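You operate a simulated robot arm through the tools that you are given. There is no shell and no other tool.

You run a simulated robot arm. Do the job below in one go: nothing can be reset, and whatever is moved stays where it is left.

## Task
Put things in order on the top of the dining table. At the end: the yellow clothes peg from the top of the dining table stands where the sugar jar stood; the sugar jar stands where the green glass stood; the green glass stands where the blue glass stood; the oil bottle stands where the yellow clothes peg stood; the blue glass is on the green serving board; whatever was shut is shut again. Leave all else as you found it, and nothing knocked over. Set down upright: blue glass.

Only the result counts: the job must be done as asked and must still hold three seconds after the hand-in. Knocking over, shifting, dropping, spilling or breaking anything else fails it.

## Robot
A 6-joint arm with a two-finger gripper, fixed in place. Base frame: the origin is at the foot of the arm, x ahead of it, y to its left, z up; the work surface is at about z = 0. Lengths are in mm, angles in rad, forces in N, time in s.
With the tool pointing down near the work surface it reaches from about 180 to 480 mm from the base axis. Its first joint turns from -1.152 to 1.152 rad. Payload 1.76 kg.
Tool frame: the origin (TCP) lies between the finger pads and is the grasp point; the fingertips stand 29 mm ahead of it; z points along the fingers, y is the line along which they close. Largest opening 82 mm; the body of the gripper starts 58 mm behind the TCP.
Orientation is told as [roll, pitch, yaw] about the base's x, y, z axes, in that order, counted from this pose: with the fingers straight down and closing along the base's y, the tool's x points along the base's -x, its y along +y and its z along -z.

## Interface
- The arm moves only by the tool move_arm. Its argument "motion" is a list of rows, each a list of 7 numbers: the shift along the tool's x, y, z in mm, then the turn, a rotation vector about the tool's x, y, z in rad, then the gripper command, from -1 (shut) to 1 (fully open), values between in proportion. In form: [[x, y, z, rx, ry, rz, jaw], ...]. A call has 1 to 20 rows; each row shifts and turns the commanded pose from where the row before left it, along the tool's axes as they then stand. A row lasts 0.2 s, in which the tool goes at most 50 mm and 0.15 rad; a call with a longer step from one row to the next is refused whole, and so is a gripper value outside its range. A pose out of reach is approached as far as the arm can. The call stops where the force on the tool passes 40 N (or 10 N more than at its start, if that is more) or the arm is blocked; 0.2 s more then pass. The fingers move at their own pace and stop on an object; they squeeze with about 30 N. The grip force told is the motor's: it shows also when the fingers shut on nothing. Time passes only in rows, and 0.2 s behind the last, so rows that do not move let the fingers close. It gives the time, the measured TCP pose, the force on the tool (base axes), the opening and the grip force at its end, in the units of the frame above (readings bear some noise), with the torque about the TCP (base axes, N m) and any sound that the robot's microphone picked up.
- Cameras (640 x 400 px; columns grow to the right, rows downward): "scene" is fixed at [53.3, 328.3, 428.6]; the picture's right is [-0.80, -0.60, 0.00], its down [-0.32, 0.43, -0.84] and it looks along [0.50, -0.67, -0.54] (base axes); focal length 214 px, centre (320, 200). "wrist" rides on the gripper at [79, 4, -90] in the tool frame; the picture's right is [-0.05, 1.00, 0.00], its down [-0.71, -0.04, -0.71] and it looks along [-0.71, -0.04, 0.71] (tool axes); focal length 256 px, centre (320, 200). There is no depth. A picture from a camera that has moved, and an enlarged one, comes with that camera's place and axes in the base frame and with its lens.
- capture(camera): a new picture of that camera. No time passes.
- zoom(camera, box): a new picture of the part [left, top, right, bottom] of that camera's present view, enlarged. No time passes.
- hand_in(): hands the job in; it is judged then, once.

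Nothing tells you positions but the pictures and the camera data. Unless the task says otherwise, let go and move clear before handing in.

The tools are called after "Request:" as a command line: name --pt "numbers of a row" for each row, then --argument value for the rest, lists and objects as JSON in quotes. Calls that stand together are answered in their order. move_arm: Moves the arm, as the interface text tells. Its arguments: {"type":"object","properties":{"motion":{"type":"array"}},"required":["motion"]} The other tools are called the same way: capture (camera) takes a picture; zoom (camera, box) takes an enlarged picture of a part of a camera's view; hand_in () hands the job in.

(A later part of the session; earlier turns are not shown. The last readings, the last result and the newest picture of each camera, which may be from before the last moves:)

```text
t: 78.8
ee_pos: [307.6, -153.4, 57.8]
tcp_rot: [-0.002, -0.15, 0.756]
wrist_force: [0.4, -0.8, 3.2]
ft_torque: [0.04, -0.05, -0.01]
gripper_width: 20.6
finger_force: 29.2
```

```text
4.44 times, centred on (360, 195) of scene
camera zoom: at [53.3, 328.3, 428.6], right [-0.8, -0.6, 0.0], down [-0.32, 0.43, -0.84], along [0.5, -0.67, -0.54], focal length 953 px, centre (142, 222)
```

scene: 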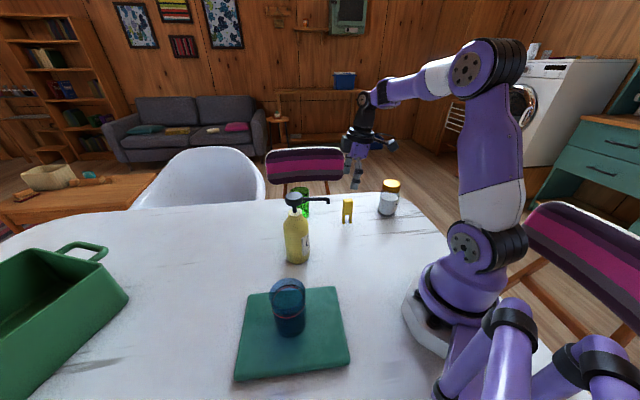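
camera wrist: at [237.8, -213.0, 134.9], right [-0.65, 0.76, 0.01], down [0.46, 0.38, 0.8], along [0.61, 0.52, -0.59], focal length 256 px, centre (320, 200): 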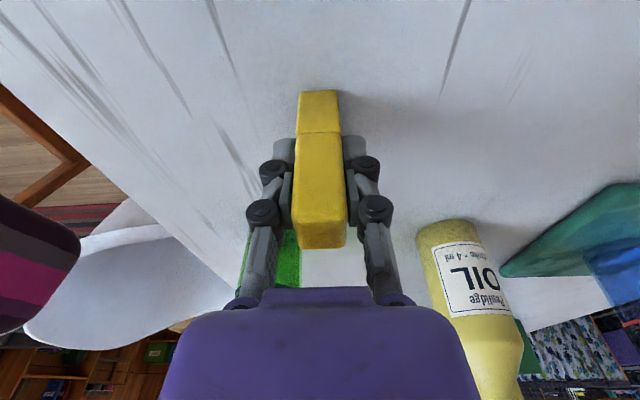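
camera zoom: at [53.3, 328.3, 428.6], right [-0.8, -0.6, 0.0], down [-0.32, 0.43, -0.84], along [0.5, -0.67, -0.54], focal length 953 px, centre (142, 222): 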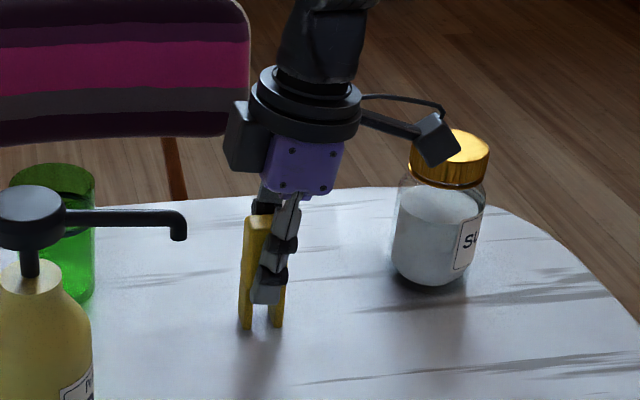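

Gripped at 20.6 mm, and the peg is vertical. Lifting and carrying it between the bottle and the green glass towards (478,45).

Request:
move_arm --pt "-0.45 0 -3 0 0 0 -1" --pt "-1.2 0 -7.9 0 0 0 -1" --pt "-2.1 0 -13.8 0 0 0 -1" --pt "-2.7 0 -17.8 0 0 0 -1" --pt "-2.7 0 -17.8 0 0 0 -1" --pt "-1.9 0 -12.9 0 0 0 -1" --pt "-0.9 0 -5.9 0 0 0 -1" --pt "-6 0.7 0.9 0 0 0 -1" --pt "-13 1.5 2 0 0 0 -1" --pt "-20 2.3 3 0 0 0 -1" --pt "-22 2.5 3.3 0 0 0 -1" --pt "-22 2.5 3.3 0 0 0 -1" --pt "-22 2.5 3.3 0 0 0 -1" --pt "-22 2.5 3.3 0 0 0 -1" --pt "-22 2.5 3.3 0 0 0 -1" --pt "-19 2.1 2.9 0 0 0 -1" --pt "-13 1.5 2 0 0 0 -1" --pt "-8.5 0.8 1.3 0 0 0 -1" --pt "0 0 0 0 0 0 -1"

Request:
capture --camera "wrist"

Request:
capture --camera "scene"

```text
t: 82.8
ee_pos: [432.9, -6.9, 138.5]
tcp_rot: [-0.002, -0.149, 0.757]
wrist_force: [-0.3, -0.3, 0.1]
ft_torque: [-0.01, 0.03, 0.0]
gripper_width: 20.7
finger_force: 30.6
```

```text
taken
camera wrist: at [363.5, -66.6, 215.3], right [-0.65, 0.76, 0.01], down [0.46, 0.38, 0.8], along [0.61, 0.52, -0.59], focal length 256 px, centre (320, 200)
```

wrist: 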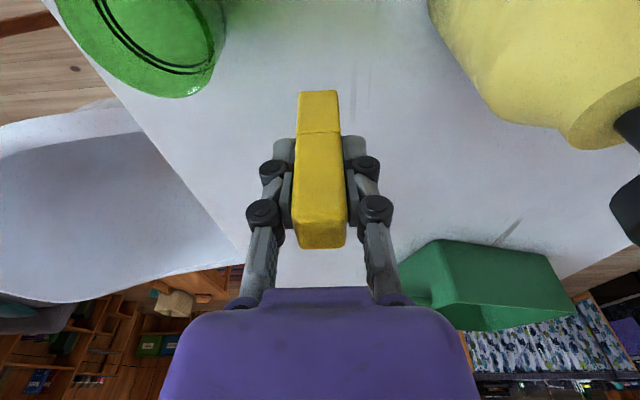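

```text
taken
```

scene: 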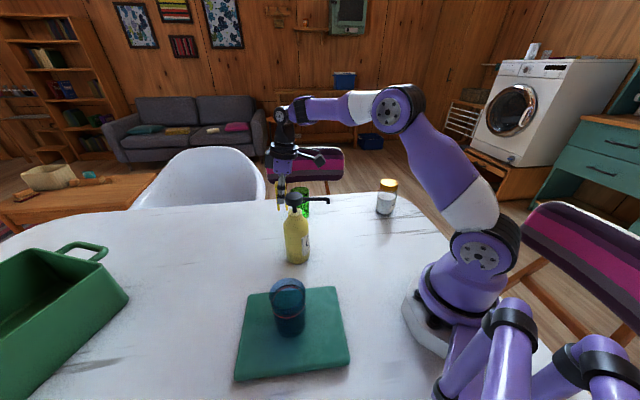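

Request:
move_arm --pt "-5.6 0.7 7.5 0 0 0 -1" --pt "-11.2 1.3 15.1 0 0 0 -1" --pt "-11.2 1.3 15.1 0 0 0 -1" --pt "-11.2 1.3 15.1 0 0 0 -1" --pt "-11.2 1.3 15 0 0 0 -1" --pt "-5.6 0.7 7.5 0 0 0 -1" --pt "0 0 0 0 0 0 -1"

Request:
zoom --camera "scene" --box '[230, 160, 310, 260]'

Request:
capture --camera "wrist"

```text
t: 84.5
ee_pos: [476.9, 44.5, 71.4]
tcp_rot: [-0.001, -0.15, 0.755]
wrist_force: [0.4, -0.3, -1.0]
ft_torque: [-0.02, 0.0, 0.03]
gripper_width: 20.7
finger_force: 30.3
```

```text
4.00 times, centred on (270, 210) of scene
camera zoom: at [53.3, 328.3, 428.6], right [-0.8, -0.6, 0.0], down [-0.32, 0.43, -0.84], along [0.5, -0.67, -0.54], focal length 858 px, centre (520, 160)
```

zoom: 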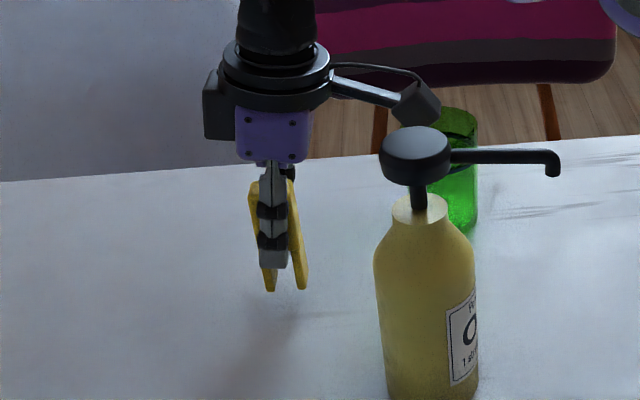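

```text
taken
camera wrist: at [407.2, -15.5, 148.8], right [-0.65, 0.76, 0.01], down [0.46, 0.38, 0.8], along [0.61, 0.52, -0.59], focal length 256 px, centre (320, 200)
```

wrist: 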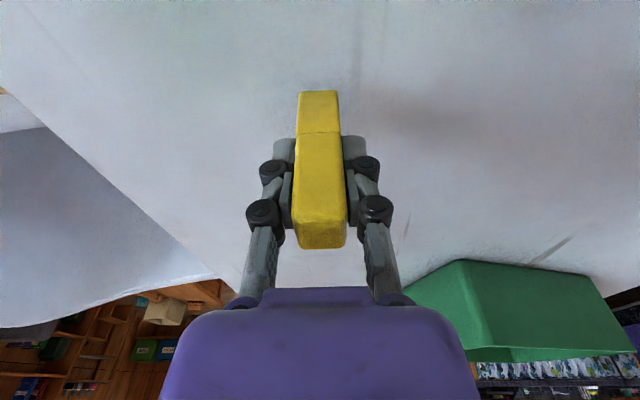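

The peg is over the jar's old spot. Lowering to contact.

Request:
move_arm --pt "0.6 0 4 0 0 0 -1" --pt "0.6 0 4 0 0 0 -1" --pt "0.4 0 2.5 0 0 0 -1" --pt "0.15 0 1 0 0 0 -1"

```text
t: 85.5
ee_pos: [476.8, 43.8, 60.2]
tcp_rot: [-0.001, -0.148, 0.754]
wrist_force: [-0.8, 0.3, 0.2]
ft_torque: [-0.02, 0.01, -0.01]
gripper_width: 20.8
finger_force: 29.6
```

Request:
move_arm --pt "0.15 0 1 0 0 0 -1" --pt "0.15 0 1 0 0 0 -1"

```text
t: 86.0
ee_pos: [475.9, 43.9, 59.0]
tcp_rot: [-0.002, -0.15, 0.755]
wrist_force: [-0.9, 0.0, -0.7]
ft_torque: [-0.01, 0.01, 0.03]
gripper_width: 20.8
finger_force: 29.8
```

Request:
move_arm --pt "0.12 0 0.8 0 0 0 -1"

```text
t: 86.5
ee_pos: [476.4, 45.5, 58.3]
tcp_rot: [-0.003, -0.151, 0.756]
wrist_force: [1.0, 0.5, -1.0]
ft_torque: [0.01, -0.01, -0.01]
gripper_width: 20.9
finger_force: 29.9
```

Request:
move_arm --pt "0.1 0 0.7 0 0 0 -1"

```text
t: 86.8
ee_pos: [477.0, 44.5, 58.1]
tcp_rot: [-0.003, -0.151, 0.755]
wrist_force: [-3.1, -0.4, 7.5]
ft_torque: [0.02, 0.14, 0.0]
gripper_width: 21.0
finger_force: 30.2
```

Contact (7.5 N). Releasing the peg slowly.

Request:
move_arm --pt "0 0 -0.2 0 0 0 -1" --pt "0 0 0 0 0 0 -0.4" --pt "0 0 0 0 0 0 -0.3" --pt "0 0 0 0 0 0 0" --pt "0 0 0 0 0 0 0.5" --pt "0 0 0 0 0 0 1" --pt "0 0 0 0 0 0 1"

Request:
capture --camera "wrist"

Request:
zoom --camera "scene" --box '[230, 160, 310, 260]'

```text
t: 88.5
ee_pos: [477.3, 44.0, 58.5]
tcp_rot: [-0.001, -0.15, 0.755]
wrist_force: [0.4, 1.3, 0.6]
ft_torque: [0.03, -0.02, -0.02]
gripper_width: 82.1
finger_force: 0.1
```

```text
taken
camera wrist: at [407.3, -16.0, 134.4], right [-0.65, 0.76, 0.01], down [0.46, 0.38, 0.8], along [0.61, 0.52, -0.59], focal length 256 px, centre (320, 200)
```

wrist: 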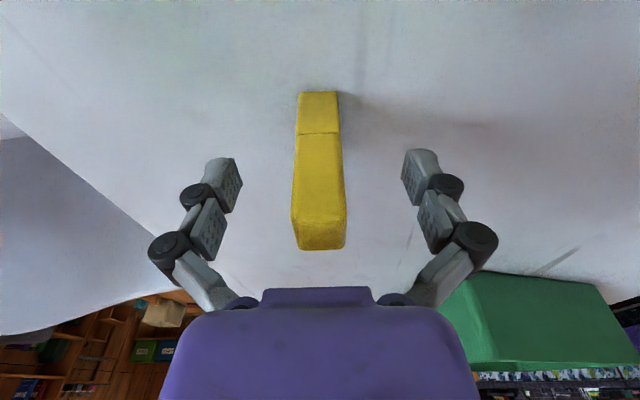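

```text
4.00 times, centred on (270, 210) of scene
camera zoom: at [53.3, 328.3, 428.6], right [-0.8, -0.6, 0.0], down [-0.32, 0.43, -0.84], along [0.5, -0.67, -0.54], focal length 858 px, centre (520, 160)
```

zoom: 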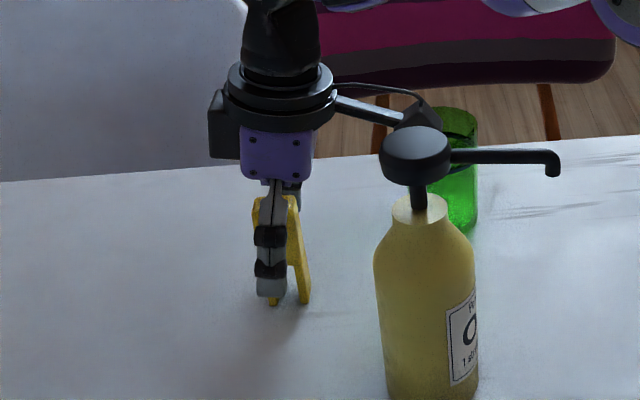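

The peg stands at the jar's old spot. I'll rise off it, retreat between the glass and the bottle, and return the tool to vertical for a good look at the bottle.

Request:
move_arm --pt "-1.2 0 -7.9 0 0 0 1" --pt "-2.2 0 -14.8 0 0 0 1" --pt "-2.7 0 -17.8 0 0 0 1" --pt "-2.7 0 -17.8 0 0 0 1" --pt "-1.4 0 -8.9 0 0 0 1" --pt "17.1 -0.6 -12.7 0 0 0 1" --pt "17.1 -0.6 -12.7 0 0 0 1" --pt "17.1 -0.6 -12.7 0 0 0 1" --pt "17.1 -0.6 -12.7 0 0 0 1" --pt "17.1 -0.6 -12.7 0 0 0 1" --pt "17.3 -0.6 -12.7 0 0 0 1" --pt "0 0 0 0.0188 0 0.1244 1" --pt "0 0 0 0.0188 0 0.1244 1" --pt "0 0 0 0.0188 0 0.1244 1" --pt "0 0 0 0.0188 0 0.1244 1" --pt "0 0 0 0.0188 0 0.1244 1" --pt "0 0 0 0.0188 0 0.1244 1" --pt "0 0 0 0 0.075 0 1" --pt "0 0 0 0 0.075 0 1" --pt "0 0 0 0 0 0 1"

Request:
capture --camera "scene"

```text
t: 92.7
ee_pos: [418.8, -36.9, 199.4]
tcp_rot: [-0.004, -0.024, 0.002]
wrist_force: [0.3, 0.4, -0.1]
ft_torque: [0.02, 0.03, 0.01]
gripper_width: 82.2
finger_force: 0.0
out of reach, approached as far as the arm can: row 9, 10, 11, 12, 13, 15
```

```text
taken
```

scene: 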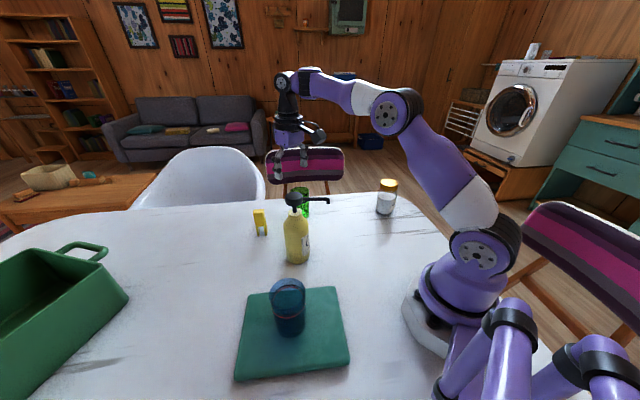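

Request:
move_arm --pt "17.8 -10.6 -6.2 0 0.024 0 1" --pt "17.8 -10.6 -6.2 0 0 0 1" --pt "17.8 -10.6 -6.2 0 0 0 1" --pt "17.8 -10.6 -6.2 0 0 0 1" --pt "17.8 -10.6 -6.2 0 0 0 1" --pt "16 6 -11 0 0 0 1" --pt "16 6 -11 0 0 0 1" --pt "16 6 -11 0 0 0 1" --pt "16 6 -11 0 0 0 1" --pt "16 6 -11 0 0 0 1" --pt "0 25 0 0 0 0 1" --pt "0 25 0 0 0 0 1" --pt "0 25 0 0 0 0 1" --pt "0 25 0 0 0 0 1" --pt "0 0 0 0 0 0 1"

Request:
capture --camera "wrist"

Request:
zoom --camera "scene" --box '[240, 170, 340, 270]'

```text
t: 95.8
ee_pos: [250.3, 38.5, 288.0]
tcp_rot: [-0.001, 0.024, 0.001]
wrist_force: [0.3, 0.2, 0.0]
ft_torque: [-0.01, -0.02, -0.02]
gripper_width: 82.1
finger_force: 0.1
```

```text
taken
camera wrist: at [172.7, 42.6, 379.5], right [0.05, 1.0, 0.0], down [0.72, -0.04, 0.69], along [0.69, -0.04, -0.72], focal length 256 px, centre (320, 200)
```

wrist: 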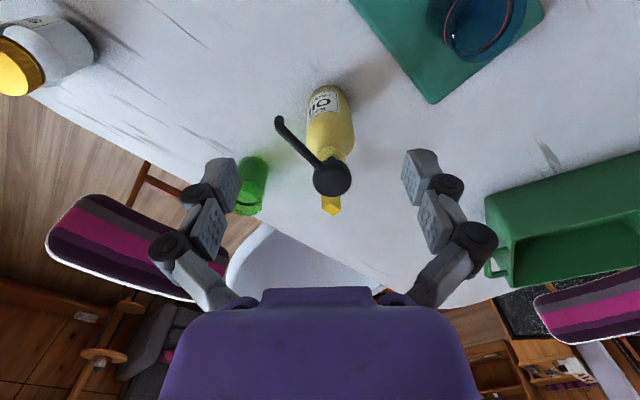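

```text
4.00 times, centred on (290, 220) of scene
camera zoom: at [53.3, 328.3, 428.6], right [-0.8, -0.6, 0.0], down [-0.32, 0.43, -0.84], along [0.5, -0.67, -0.54], focal length 858 px, centre (440, 120)
```

zoom: 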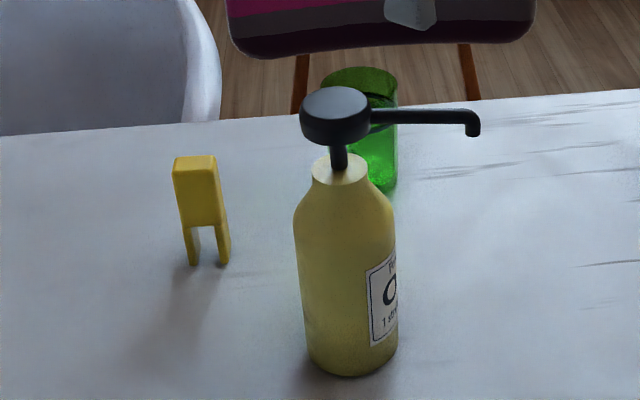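

The peg is well placed where the jar stood. I'll correct the small pitch residue and zoom in on the bottle.

Request:
move_arm --pt "0 0 0 0 -0.024 0 1" --pt "0 0 0 0 0 0 1"

Request:
zoom --camera "wrist" --box '[260, 75, 380, 225]'

```text
t: 96.5
ee_pos: [249.7, 38.1, 288.3]
tcp_rot: [-0.002, -0.002, 0.0]
wrist_force: [-0.4, 0.3, -0.2]
ft_torque: [-0.01, 0.03, 0.04]
gripper_width: 82.0
finger_force: 0.1
```

```text
2.67 times, centred on (320, 150) of wrist
camera zoom: at [170.5, 42.3, 377.7], right [0.05, 1.0, 0.0], down [0.7, -0.04, 0.71], along [0.71, -0.04, -0.71], focal length 683 px, centre (320, 333)
```

zoom: 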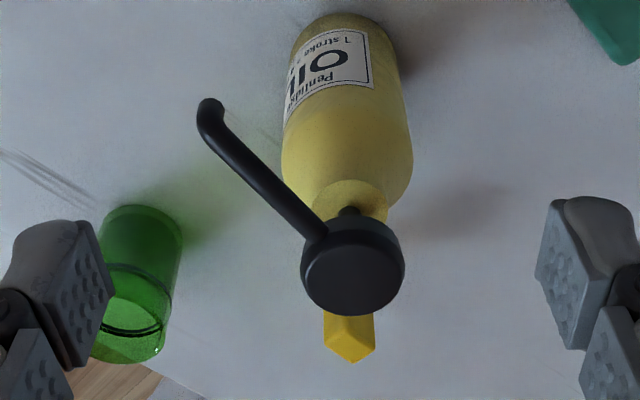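

The bottle axis is at ≈ (337,46.3), pump head 178 mm high, spout pointing at ≈ 218°. I'll grasp it with the tool tilted 0.65 rad at yaw -0.5 so that the gripper stays clear of the pump head and the spout. First, moving to a staging pose.

Request:
move_arm --pt "-16 14 5 0 0 0 1" --pt "-17 14 5 0 0 0 1" --pt "-17 14 5 0 0 0 1" --pt "0 0 0 0 0 0.125 1" --pt "0 0 0 0 0 0.125 1" --pt "0 0 0 0 0 0.125 1" --pt "0 0 0 0 0 0.125 1" --pt "0 0 0 0 -0.13 0 1" --pt "0 0 0 0 -0.13 0 1" --pt "0 0 0 0 -0.13 0 1" --pt "0 0 0 0 -0.13 0 1" --pt "0 0 0 0 -0.13 0 1" --pt "0 0 0 0 0 0 1"

Request:
capture --camera "scene"

Request:
capture --camera "wrist"

```text
t: 99.2
ee_pos: [326.7, 110.7, 334.3]
tcp_rot: [-0.019, -0.478, -0.492]
wrist_force: [0.2, -0.5, -0.4]
ft_torque: [0.01, 0.01, 0.0]
gripper_width: 82.0
finger_force: 0.1
out of reach, approached as far as the arm can: row 8, 9, 10, 11, 12
```

```text
taken
```

scene: 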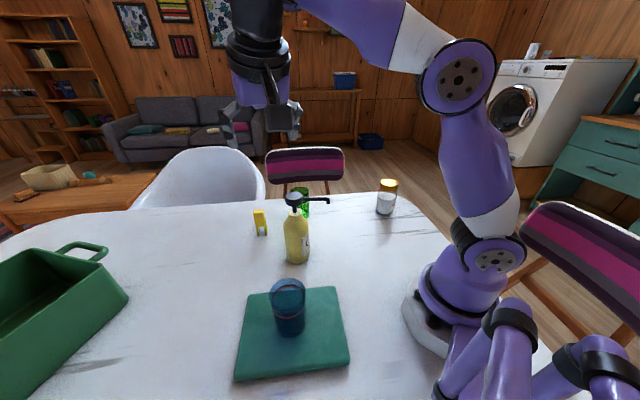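

```text
taken
camera wrist: at [230.7, 168.5, 377.1], right [0.52, 0.85, 0.01], down [0.26, -0.16, 0.95], along [0.81, -0.49, -0.3], focal length 256 px, centre (320, 200)
```

wrist: 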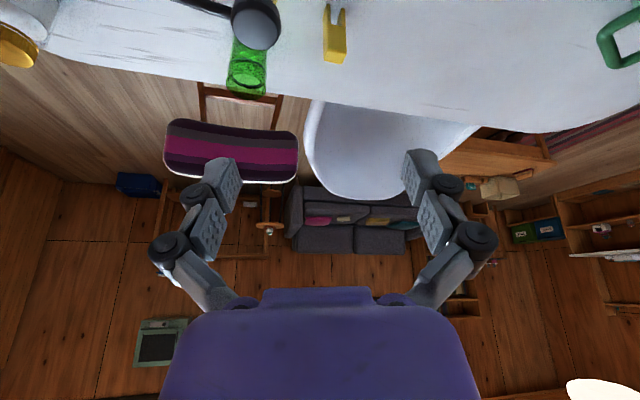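

The staging pose was out of reach at that height, so the arm stopped short with a smaller tilt. I'll come lower with the present tilt and see how far the arm can follow.

Request:
move_arm --pt "11.7 -6.7 15.3 0 0 0 1" --pt "11.7 -6.7 15.3 0 0 0 1" --pt "11.7 -6.7 15.3 0 0 0 1" --pt "11.7 -6.7 15.3 0 0 0 1" --pt "11.7 -6.7 15.3 0 0 0 1" --pt "11.7 -6.7 15.3 0 0 0 1" --pt "0 0 0 0 0 0 1"

Request:
capture --camera "scene"

```text
t: 100.8
ee_pos: [330.1, 131.8, 323.2]
tcp_rot: [-0.017, -0.476, -0.492]
wrist_force: [-0.7, -0.2, 0.1]
ft_torque: [0.02, -0.03, 0.03]
gripper_width: 82.0
finger_force: 0.1
out of reach, approached as far as the arm can: row 1, 2, 3, 4, 5, 6
```

```text
taken
```

scene: 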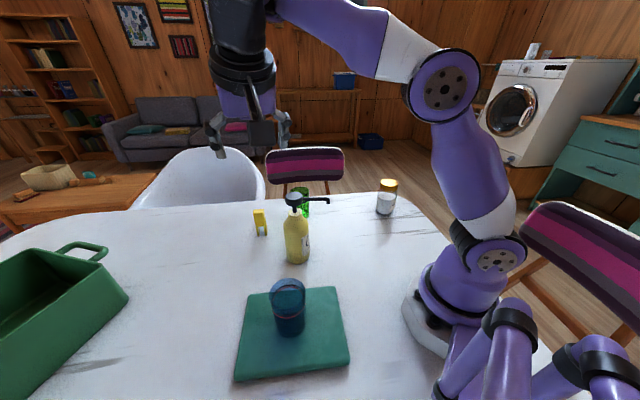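

The arm hits a joint limit in that posture. I'll return to a vertical tool and look at the bottle's exact profile to pick a workable grasp.

Request:
move_arm --pt "0 0 0 0 0.12 0 1" --pt "0 0 0 0 0.12 0 1" --pt "0 0 0 0 0.12 0 1" --pt "0 0 0 0 0.116 0 1" --pt "0 0 0 0 0 0 1"

Request:
zoom --camera "scene" --box '[275, 180, 335, 270]'

```text
t: 102.0
ee_pos: [330.9, 129.8, 323.0]
tcp_rot: [-0.015, -0.001, -0.5]
wrist_force: [0.4, 0.0, 0.1]
ft_torque: [-0.03, 0.01, 0.0]
gripper_width: 82.1
finger_force: 0.1
```

```text
4.44 times, centred on (305, 225) of scene
camera zoom: at [53.3, 328.3, 428.6], right [-0.8, -0.6, 0.0], down [-0.32, 0.43, -0.84], along [0.5, -0.67, -0.54], focal length 953 px, centre (387, 89)
```

zoom: 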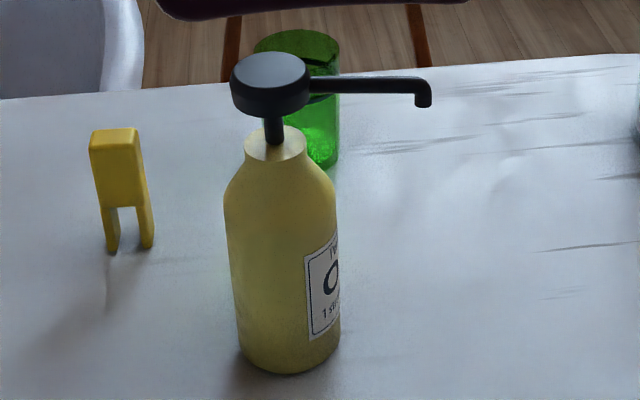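

The bottle's body is straight up to z ≈ 103 and the head top is at ≈ 184. Leaning the tool outward instead (fingers pointing back towards the base) keeps palm, camera and spout apart and suits the arm. I'll go above the bottle vertically at yaw -0.1.

Request:
move_arm --pt "0 0 0 0 0 -0.134 1" --pt "0 0 0 0 0 -0.133 1" --pt "0 0 0 -0.015 0 -0.133 1" --pt "-2.4 -13.75 13.8 0 0 0 1" --pt "-2.4 -13.75 13.8 0 0 0 1" --pt "-2.4 -13.75 13.8 0 0 0 1" --pt "-2.4 -13.75 13.8 0 0 0 1" --pt "-2.4 -13.75 13.8 0 0 0 1" --pt "-2.4 -13.75 13.8 0 0 0 1" --pt "0 0 0 0 0 0 1"

Request:
capture --camera "wrist"

Request:
capture --camera "scene"

```text
t: 104.2
ee_pos: [337.2, 45.8, 240.3]
tcp_rot: [0.001, 0.004, -0.099]
wrist_force: [-0.1, 0.6, 0.3]
ft_torque: [0.0, 0.0, -0.02]
gripper_width: 82.1
finger_force: 0.1
```

```text
taken
camera wrist: at [258.3, 58.2, 330.6], right [0.15, 0.99, 0.0], down [0.7, -0.11, 0.71], along [0.7, -0.11, -0.71], focal length 256 px, centre (320, 200)
```

wrist: 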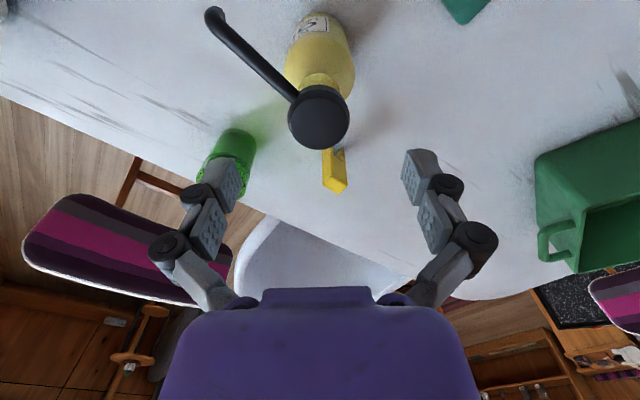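

```text
taken
```

scene: 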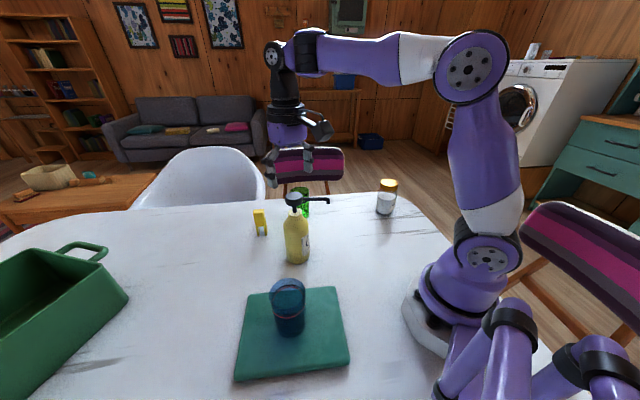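

Request:
zoom --camera "wrist" --box '[260, 0, 380, 160]'

Request:
zoom --camera "scene" --box '[255, 130, 345, 270]'

```text
2.50 times, centred on (320, 80) of wrist
camera zoom: at [258.3, 58.2, 330.6], right [0.15, 0.99, 0.0], down [0.7, -0.11, 0.71], along [0.7, -0.11, -0.71], focal length 640 px, centre (320, 500)
```

zoom: 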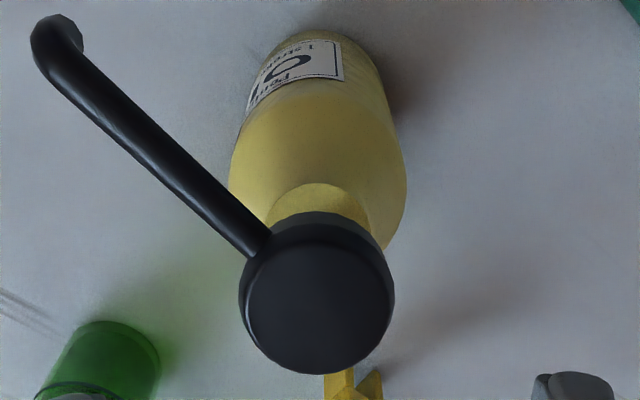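

```text
2.86 times, centred on (300, 200) of scene
camera zoom: at [53.3, 328.3, 428.6], right [-0.8, -0.6, 0.0], down [-0.32, 0.43, -0.84], along [0.5, -0.67, -0.54], focal length 613 px, centre (377, 200)
```

zoom: 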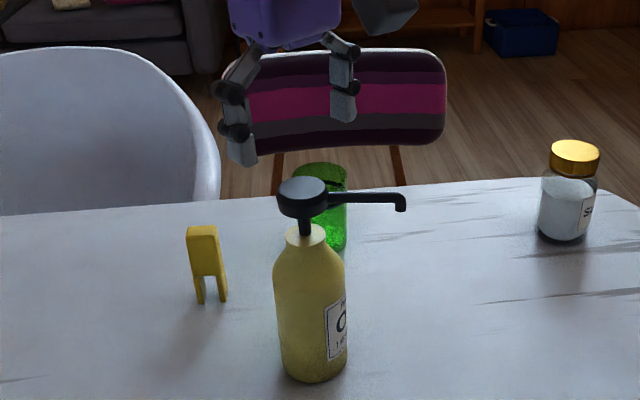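

The tool is exactly above the bottle axis (head centre ≈ (337,45.3), top ≈ 183). I'll descend a bit with an outward offset, then lean the tool outward by 0.5 rad while well above the head.

Request:
move_arm --pt "-3 0 10 0 0 0 1" --pt "-4 0 20 0 0 0 1" --pt "-4 0 20 0 0 0 1" --pt "-2.5 0 20 0 0 0 1" --pt "0 0 0 0 0.125 0 1" --pt "0 0 0 0 0.125 0 1" --pt "0 0 0 0 0.125 0 1" --pt "0 0 0 0 0.125 0 1" --pt "0 0 0 0 0 0 1"

Request:
capture --camera "wrist"

Request:
zoom --camera "scene" --box '[245, 110, 355, 270]'

```text
t: 106.2
ee_pos: [348.8, 46.0, 170.0]
tcp_rot: [0.0, 0.503, -0.1]
wrist_force: [0.2, 0.4, -0.4]
ft_torque: [-0.02, -0.03, -0.03]
gripper_width: 82.1
finger_force: 0.0
out of reach, approached as far as the arm can: row 6
```

```text
taken
camera wrist: at [323.7, 52.2, 287.1], right [0.15, 0.99, -0.03], down [0.95, -0.13, 0.28], along [0.27, -0.06, -0.96], focal length 256 px, centre (320, 200)
```

wrist: 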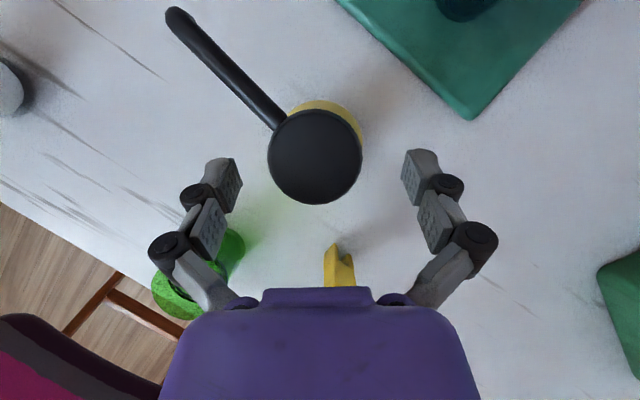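

```text
2.50 times, centred on (300, 190) of scene
camera zoom: at [53.3, 328.3, 428.6], right [-0.8, -0.6, 0.0], down [-0.32, 0.43, -0.84], along [0.5, -0.67, -0.54], focal length 536 px, centre (370, 225)
```

zoom: 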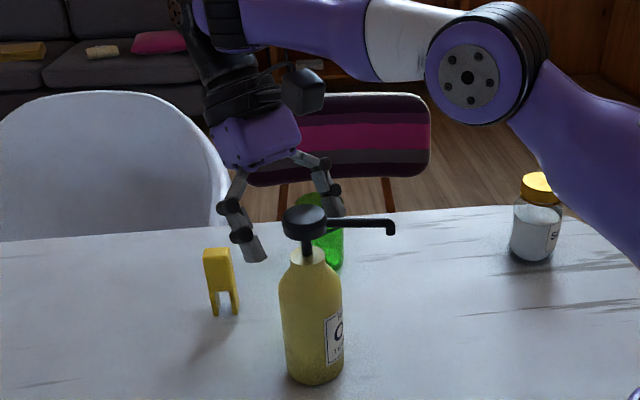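

This lean is reachable. The bottle is about 1.5 mm off the tool plane and 13 mm towards the base, as planned. Descending in stages with the palm well outside the head.

Request:
move_arm --pt "-3.8 -0.8 7 0 0 0 1" --pt "-5.3 -0.7 9.7 0 0 0 1" --pt "-5.3 0 9.6 0 0 0 1" --pt "0 0 0 0 0 0 1"

Request:
capture --camera "wrist"

Request:
zoom --camera "scene" --box '[245, 130, 345, 270]'

```text
t: 107.2
ee_pos: [349.2, 43.2, 139.8]
tcp_rot: [0.0, 0.504, -0.099]
wrist_force: [0.4, 0.2, 0.3]
ft_torque: [0.0, -0.01, 0.0]
gripper_width: 82.1
finger_force: 0.1
```

```text
taken
camera wrist: at [323.7, 50.3, 256.4], right [0.15, 0.99, -0.03], down [0.95, -0.13, 0.28], along [0.27, -0.07, -0.96], focal length 256 px, centre (320, 200)
```

wrist: 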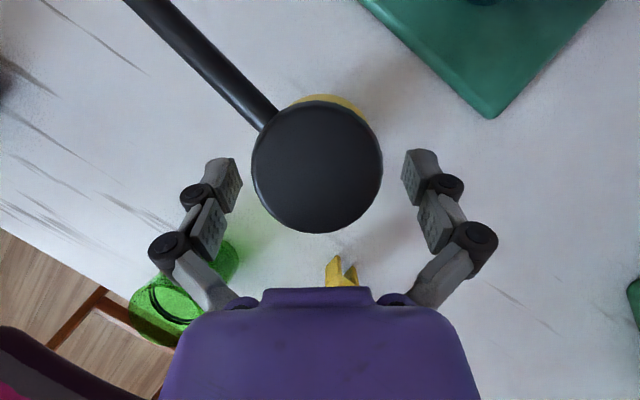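

```text
2.86 times, centred on (295, 200) of scene
camera zoom: at [53.3, 328.3, 428.6], right [-0.8, -0.6, 0.0], down [-0.32, 0.43, -0.84], along [0.5, -0.67, -0.54], focal length 613 px, centre (391, 200)
```

zoom: 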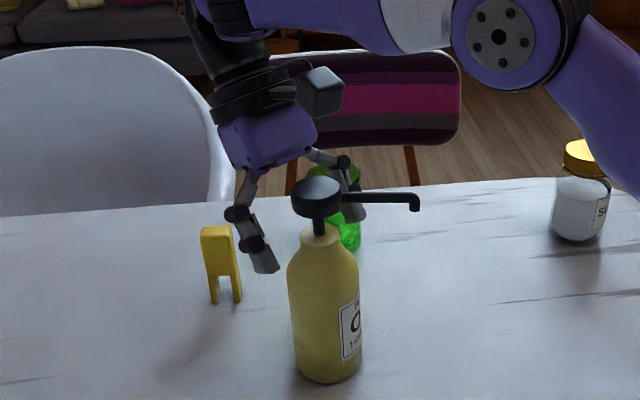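

Request:
move_arm --pt "-4.3 0.3 7.9 0 0 0 1" --pt "-4.3 0.2 7.9 0 0 0 1" --pt "0 0 0 0 0 0 1"

Request:
capture --camera "wrist"

Request:
zoom --camera "scene" --box '[245, 150, 345, 270]'

```text
t: 108.0
ee_pos: [350.5, 44.0, 121.8]
tcp_rot: [0.0, 0.503, -0.1]
wrist_force: [0.1, -0.3, 0.4]
ft_torque: [0.0, 0.01, 0.0]
gripper_width: 82.2
finger_force: 0.2
```

```text
taken
camera wrist: at [323.5, 50.9, 238.6], right [0.14, 0.99, -0.03], down [0.95, -0.13, 0.28], along [0.27, -0.07, -0.96], focal length 256 px, centre (320, 200)
```

wrist: 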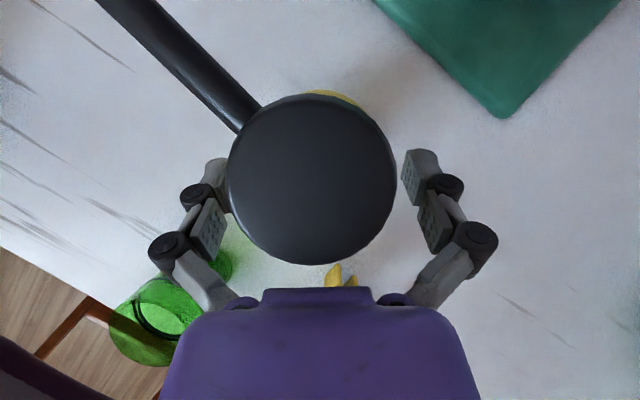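

```text
3.33 times, centred on (295, 210) of scene
camera zoom: at [53.3, 328.3, 428.6], right [-0.8, -0.6, 0.0], down [-0.32, 0.43, -0.84], along [0.5, -0.67, -0.54], focal length 715 px, centre (403, 167)
```

zoom: 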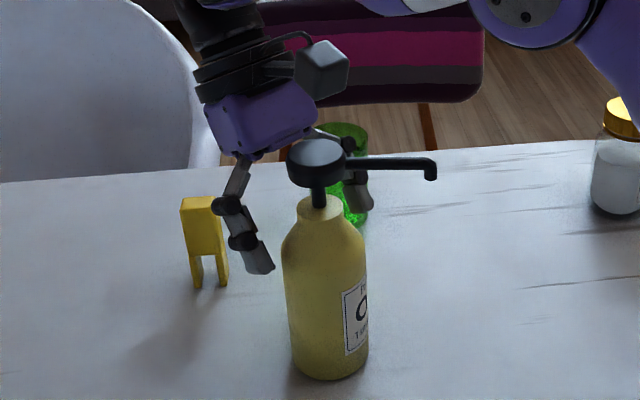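

Request:
move_arm --pt "-4.3 0 7.9 0 0 0 1" --pt "-4.3 0 7.9 0 0 0 1" --pt "0 0 0 0 0 0 1"

Request:
capture --camera "wrist"

Request:
zoom --camera "scene" --box '[245, 150, 345, 270]'

```text
t: 108.8
ee_pos: [349.2, 44.0, 103.9]
tcp_rot: [0.001, 0.502, -0.1]
wrist_force: [0.3, 0.1, -0.3]
ft_torque: [0.01, 0.01, 0.0]
gripper_width: 82.1
finger_force: 0.0
```

```text
taken
camera wrist: at [323.4, 50.6, 220.8], right [0.15, 0.99, -0.03], down [0.95, -0.13, 0.28], along [0.27, -0.07, -0.96], focal length 256 px, centre (320, 200)
```

wrist: 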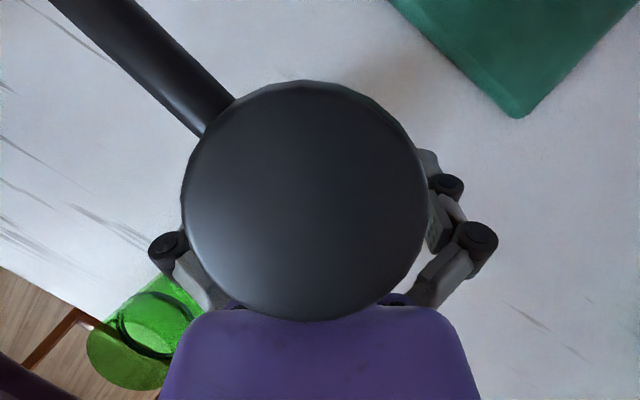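

```text
3.33 times, centred on (295, 210) of scene
camera zoom: at [53.3, 328.3, 428.6], right [-0.8, -0.6, 0.0], down [-0.32, 0.43, -0.84], along [0.5, -0.67, -0.54], focal length 715 px, centre (403, 167)
```

zoom: 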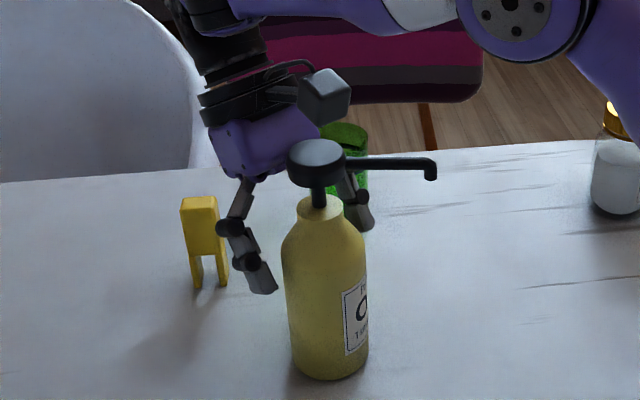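

Clearances look right (about 12 mm between palm and head). I'll shift 4 mm inward and close on the bottle's body.

Request:
move_arm --pt "1.75 0 0.96 0 0 0 1" --pt "1.75 0 0.96 0 0 0 1" --pt "0 0 0 0 0 0 0.7" --pt "0 0 0 0 0 0 0.5" --pt "0 0 0 0 0 0 -1" --pt "0 0 0 0 0 0 -1" --pt "0 0 0 0 0 0 -1"

Request:
capture --camera "wrist"

Request:
zoom --camera "scene" --box '[245, 150, 345, 270]'

```text
t: 110.5
ee_pos: [344.9, 43.9, 103.3]
tcp_rot: [0.002, 0.501, -0.097]
wrist_force: [1.1, 1.3, 7.3]
ft_torque: [-0.08, 0.17, -0.08]
gripper_width: 58.7
finger_force: 30.3
```

```text
taken
camera wrist: at [319.1, 51.2, 220.9], right [0.15, 0.99, -0.03], down [0.95, -0.13, 0.28], along [0.27, -0.07, -0.96], focal length 256 px, centre (320, 200)
```

wrist: 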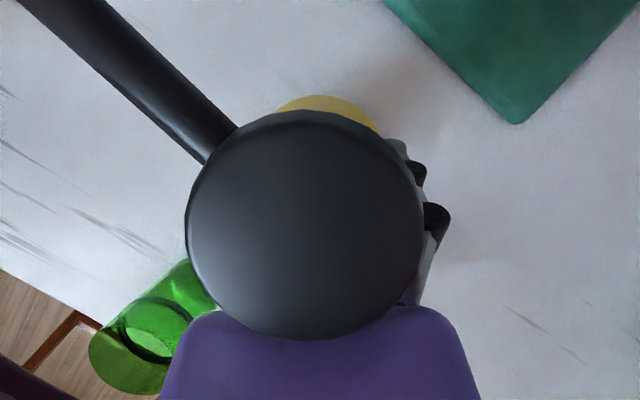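

```text
3.33 times, centred on (295, 210) of scene
camera zoom: at [53.3, 328.3, 428.6], right [-0.8, -0.6, 0.0], down [-0.32, 0.43, -0.84], along [0.5, -0.67, -0.54], focal length 715 px, centre (403, 167)
```

zoom: 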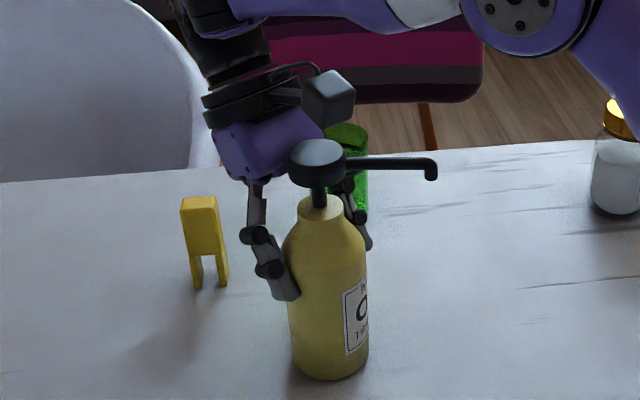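

Gripped at 58.7 mm. A gentle trial lift of 20 mm.

Request:
move_arm --pt "1.0 0 -1.75 0 0 0 -1" --pt "1.9 0 -3.5 0 0 0 -1" --pt "2.9 0 -5.3 0 0 0 -1" --pt "2.4 0 -4.4 0 0 0 -1" --pt "1.4 0 -2.6 0 0 0 -1" --pt "0 0 0 0 0 0 -1"

Request:
zoom --camera "scene" --box '[245, 150, 345, 270]'

Request:
capture --camera "wrist"

```text
t: 111.8
ee_pos: [344.1, 45.9, 124.7]
tcp_rot: [0.0, 0.503, -0.099]
wrist_force: [0.9, -0.3, -4.8]
ft_torque: [0.03, -0.07, 0.02]
gripper_width: 58.7
finger_force: 29.9
```

```text
3.33 times, centred on (295, 210) of scene
camera zoom: at [53.4, 328.3, 428.6], right [-0.8, -0.6, 0.0], down [-0.32, 0.43, -0.84], along [0.5, -0.67, -0.54], focal length 715 px, centre (403, 167)
```

zoom: 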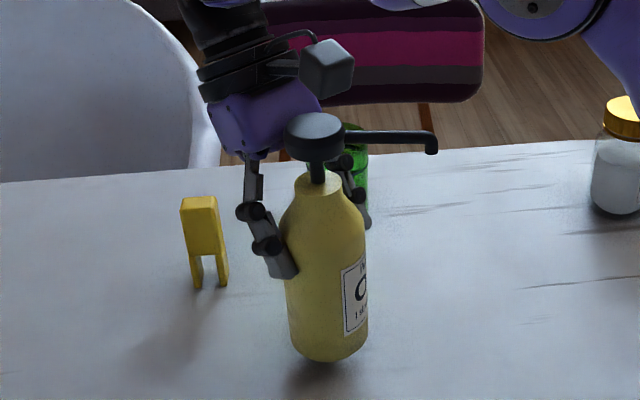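

```text
taken
camera wrist: at [319.3, 51.2, 240.6], right [0.15, 0.99, -0.03], down [0.95, -0.13, 0.28], along [0.27, -0.07, -0.96], focal length 256 px, centre (320, 200)
```

wrist: 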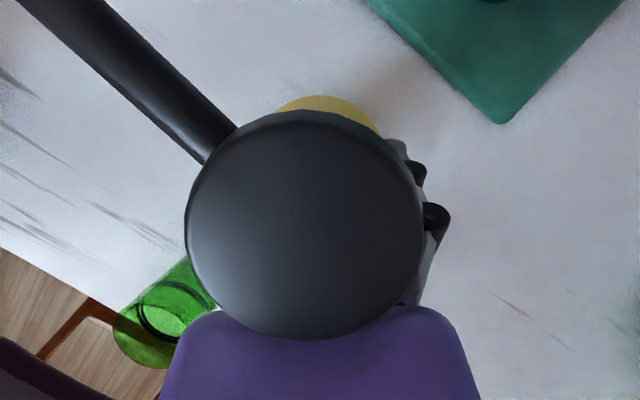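

The bottle hangs upright and steady (about 5 N). Carrying it across towards the peg's old spot in two legs.

Request:
move_arm --pt "0.16 -6 0.09 0 0 0 -1" --pt "0.33 -11.9 0.18 0 0 0 -1" --pt "0.5 -17.9 0.27 0 0 0 -1" --pt "0.545 -19.9 0.3 0 0 0 -1" --pt "0.545 -19.9 0.3 0 0 0 -1" --pt "0.545 -19.9 0.3 0 0 0 -1" --pt "0 0 0 0 0 0 -1"

Request:
capture --camera "scene"

```text
t: 113.5
ee_pos: [332.4, -50.0, 124.5]
tcp_rot: [0.0, 0.5, -0.099]
wrist_force: [-0.1, 1.2, -4.9]
ft_torque: [-0.02, -0.04, -0.01]
gripper_width: 58.3
finger_force: 29.5
```

```text
taken
```

scene: 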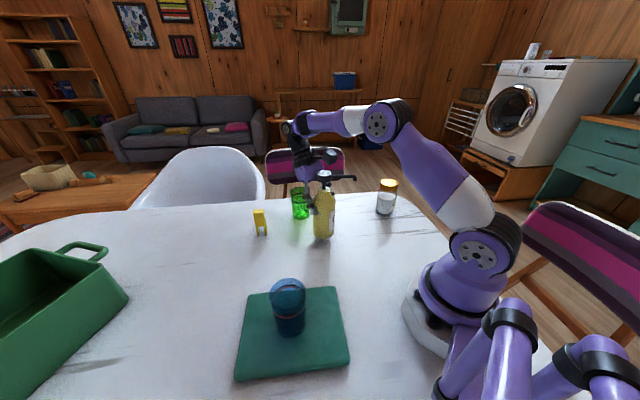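

Request:
move_arm --pt "0.3 -10 0.15 0 0 0 -1" --pt "0.545 -19.9 0.3 0 0 0 -1" --pt "0.545 -19.9 0.3 0 0 0 -1" --pt "0.545 -19.9 0.3 0 0 0 -1" --pt "0.5 -17 0.27 0 0 0 -1" --pt "0.3 -10.5 0.15 0 0 0 -1" --pt "0.15 -5.5 0.1 0 0 0 -1" --pt "0 0 0 0 0 0 -1"

Request:
zoom --camera "scene" --box '[310, 150, 410, 250]'

Request:
capture --camera "wrist"

```text
t: 115.2
ee_pos: [317.6, -151.7, 123.2]
tcp_rot: [0.0, 0.502, -0.099]
wrist_force: [0.3, 0.6, -3.7]
ft_torque: [0.0, -0.06, -0.01]
gripper_width: 58.5
finger_force: 30.3
```

```text
4.00 times, centred on (360, 200) of scene
camera zoom: at [53.4, 328.3, 428.6], right [-0.8, -0.6, 0.0], down [-0.32, 0.43, -0.84], along [0.5, -0.67, -0.54], focal length 858 px, centre (160, 200)
```

zoom: 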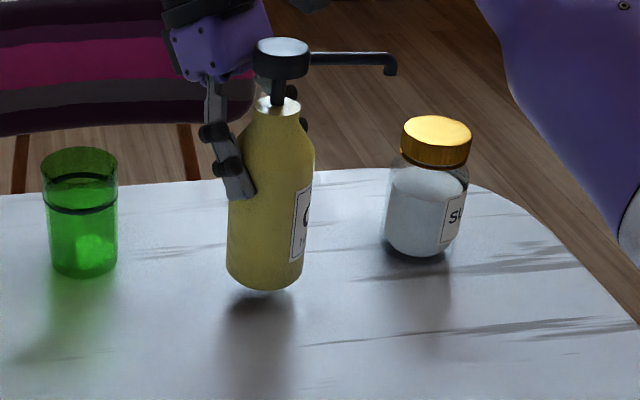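

```text
taken
camera wrist: at [293.4, -144.7, 240.6], right [0.15, 0.99, -0.03], down [0.95, -0.13, 0.28], along [0.27, -0.07, -0.96], focal length 256 px, centre (320, 200)
```

wrist: 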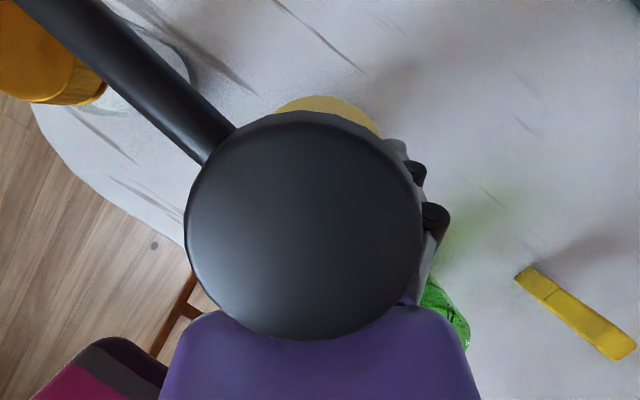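

The bottle hangs right over the peg's old spot. Lowering it.

Request:
move_arm --pt "-1.4 0 2.6 0 0 0 -1" --pt "-2.4 0 4.4 0 0 0 -1" --pt "-2.4 0 4.4 0 0 0 -1" --pt "-1.4 0 2.6 0 0 0 -1" --pt "-0.5 0 0.9 0 0 0 -1"

```text
t: 116.5
ee_pos: [319.1, -151.4, 106.3]
tcp_rot: [0.001, 0.503, -0.1]
wrist_force: [0.1, -0.3, -4.2]
ft_torque: [0.0, -0.03, 0.02]
gripper_width: 58.2
finger_force: 29.9
```

Request:
move_arm --pt "-0.5 0 0.9 0 0 0 -1" --pt "-0.48 0 0.88 0 0 0 -1"

```text
t: 117.0
ee_pos: [319.5, -151.5, 104.8]
tcp_rot: [0.001, 0.503, -0.098]
wrist_force: [0.2, 1.1, -4.3]
ft_torque: [0.04, -0.06, -0.04]
gripper_width: 58.3
finger_force: 29.9
```

Request:
move_arm --pt "-0.38 0 0.7 0 0 0 -1"

```text
t: 117.5
ee_pos: [318.6, -151.7, 104.0]
tcp_rot: [0.0, 0.502, -0.1]
wrist_force: [0.2, 0.6, -1.4]
ft_torque: [-0.02, -0.06, 0.02]
gripper_width: 58.5
finger_force: 29.8
```

Request:
move_arm --pt "-0.24 0 0.44 0 0 0 -1"

```text
t: 117.8
ee_pos: [319.8, -152.4, 105.7]
tcp_rot: [-0.001, 0.503, -0.098]
wrist_force: [-2.3, 4.2, 8.9]
ft_torque: [0.16, 0.24, -0.09]
gripper_width: 58.4
finger_force: 29.7
```

The bottle is on the table. Releasing it slowly.

Request:
move_arm --pt "0.1 0 -0.18 0 0 0 -1" --pt "0 0 0 0 0 0 0.45" --pt "0 0 0 0 0 0 0.55" --pt "0 0 0 0 0 0 1" --pt "0 0 0 0 0 0 1"

Request:
zoom --camera "scene" --box '[310, 150, 410, 250]'

Request:
capture --camera "wrist"

```text
t: 119.0
ee_pos: [319.9, -151.9, 103.7]
tcp_rot: [0.0, 0.503, -0.099]
wrist_force: [1.0, 0.2, 0.0]
ft_torque: [0.0, 0.02, -0.05]
gripper_width: 82.3
finger_force: 0.0
```

```text
4.00 times, centred on (360, 200) of scene
camera zoom: at [53.3, 328.3, 428.6], right [-0.8, -0.6, 0.0], down [-0.32, 0.43, -0.84], along [0.5, -0.67, -0.54], focal length 858 px, centre (160, 200)
```

zoom: 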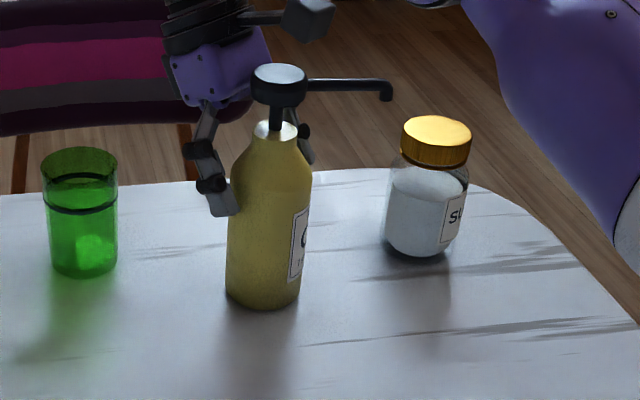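

```text
taken
camera wrist: at [293.8, -145.5, 220.7], right [0.15, 0.99, -0.03], down [0.95, -0.13, 0.28], along [0.27, -0.07, -0.96], focal length 256 px, centre (320, 200)
```

wrist: 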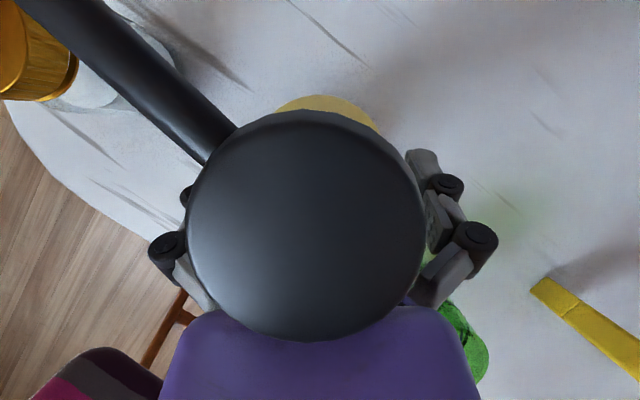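

The bottle stands at the peg's old spot. Now I back the gripper away: slightly outward, straight up, upright the tool, and rise clear.

Request:
move_arm --pt "-2.2 0 -1.2 0 0 0 1" --pt "-2.2 0 -1.2 0 0 0 1" --pt "4.8 0 -8.8 0 0 0 1" --pt "7.2 0 -13.2 0 0 0 1" --pt "7.2 0 -13.2 0 0 0 1" --pt "7.2 0 -13.2 0 0 0 1" --pt "7.2 0 -13.2 0 0 0 1" --pt "0 0 0 0 -0.125 0 1" --pt "0 0 0 0 -0.125 0 1" --pt "0 0 0 0 -0.125 0 1" --pt "0 0 0 0 -0.125 0 1" --pt "0 0 0 0 0 0 1"

Request:
zoom --camera "scene" --box '[300, 110, 420, 250]'

```text
t: 121.7
ee_pos: [343.0, -160.9, 193.8]
tcp_rot: [0.003, 0.003, -0.1]
wrist_force: [0.3, 0.4, 0.6]
ft_torque: [0.01, -0.02, 0.0]
gripper_width: 82.4
finger_force: 0.1
out of reach, approached as far as the arm can: row 7, 11
```

```text
2.86 times, centred on (360, 180) of scene
camera zoom: at [53.3, 328.3, 428.6], right [-0.8, -0.6, 0.0], down [-0.32, 0.43, -0.84], along [0.5, -0.67, -0.54], focal length 613 px, centre (206, 257)
```

zoom: 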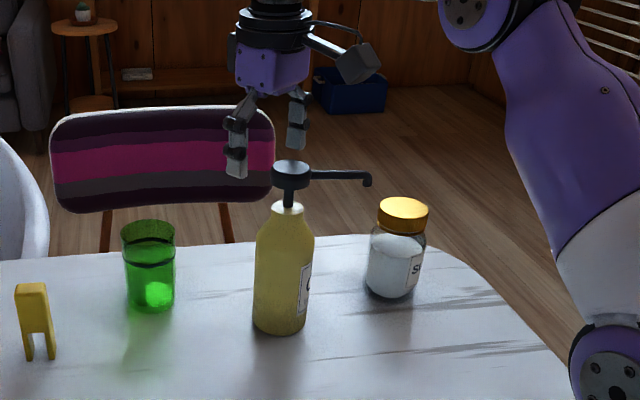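

Request:
move_arm --pt "0 0 -15 0 0 0 1" --pt "0 0 -20 0 0 0 1" --pt "0 0 -20 0 0 0 1" --pt "0 0 -20 0 0 0 1" --pt "15 10 -5 0 0 0 1" --pt "20 14 0 0 0 0 1" --pt "20 14 0 0 0 0 1" --pt "20 14 0 0 0 0 1" --pt "0 0 0 0 0 0 1"

Request:
capture --camera "scene"

Request:
capture --camera "wrist"

```text
t: 123.7
ee_pos: [273.9, -101.4, 268.7]
tcp_rot: [0.0, 0.004, -0.1]
wrist_force: [-0.4, 0.4, 0.6]
ft_torque: [0.03, -0.01, 0.01]
gripper_width: 82.0
finger_force: 0.0
out of reach, approached as far as the arm can: row 2
```

```text
taken
```

scene: 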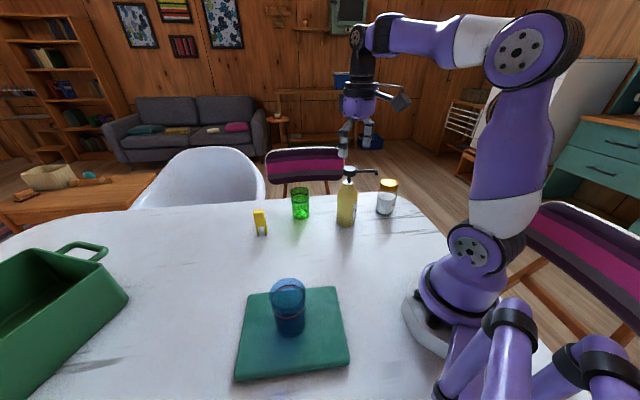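

```text
taken
camera wrist: at [195.7, -89.8, 359.3], right [0.15, 0.99, 0.0], down [0.7, -0.11, 0.71], along [0.7, -0.11, -0.71], focal length 256 px, centre (320, 200)
```

wrist: 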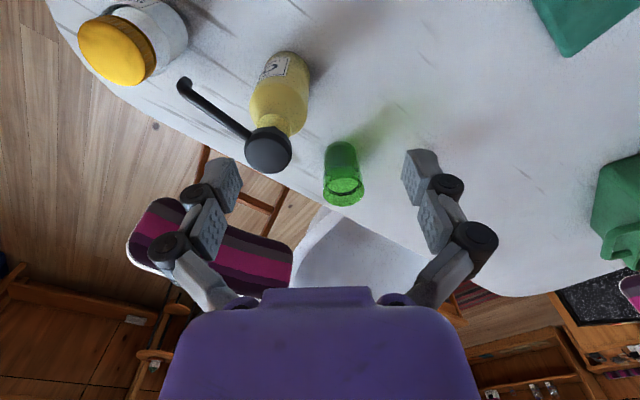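

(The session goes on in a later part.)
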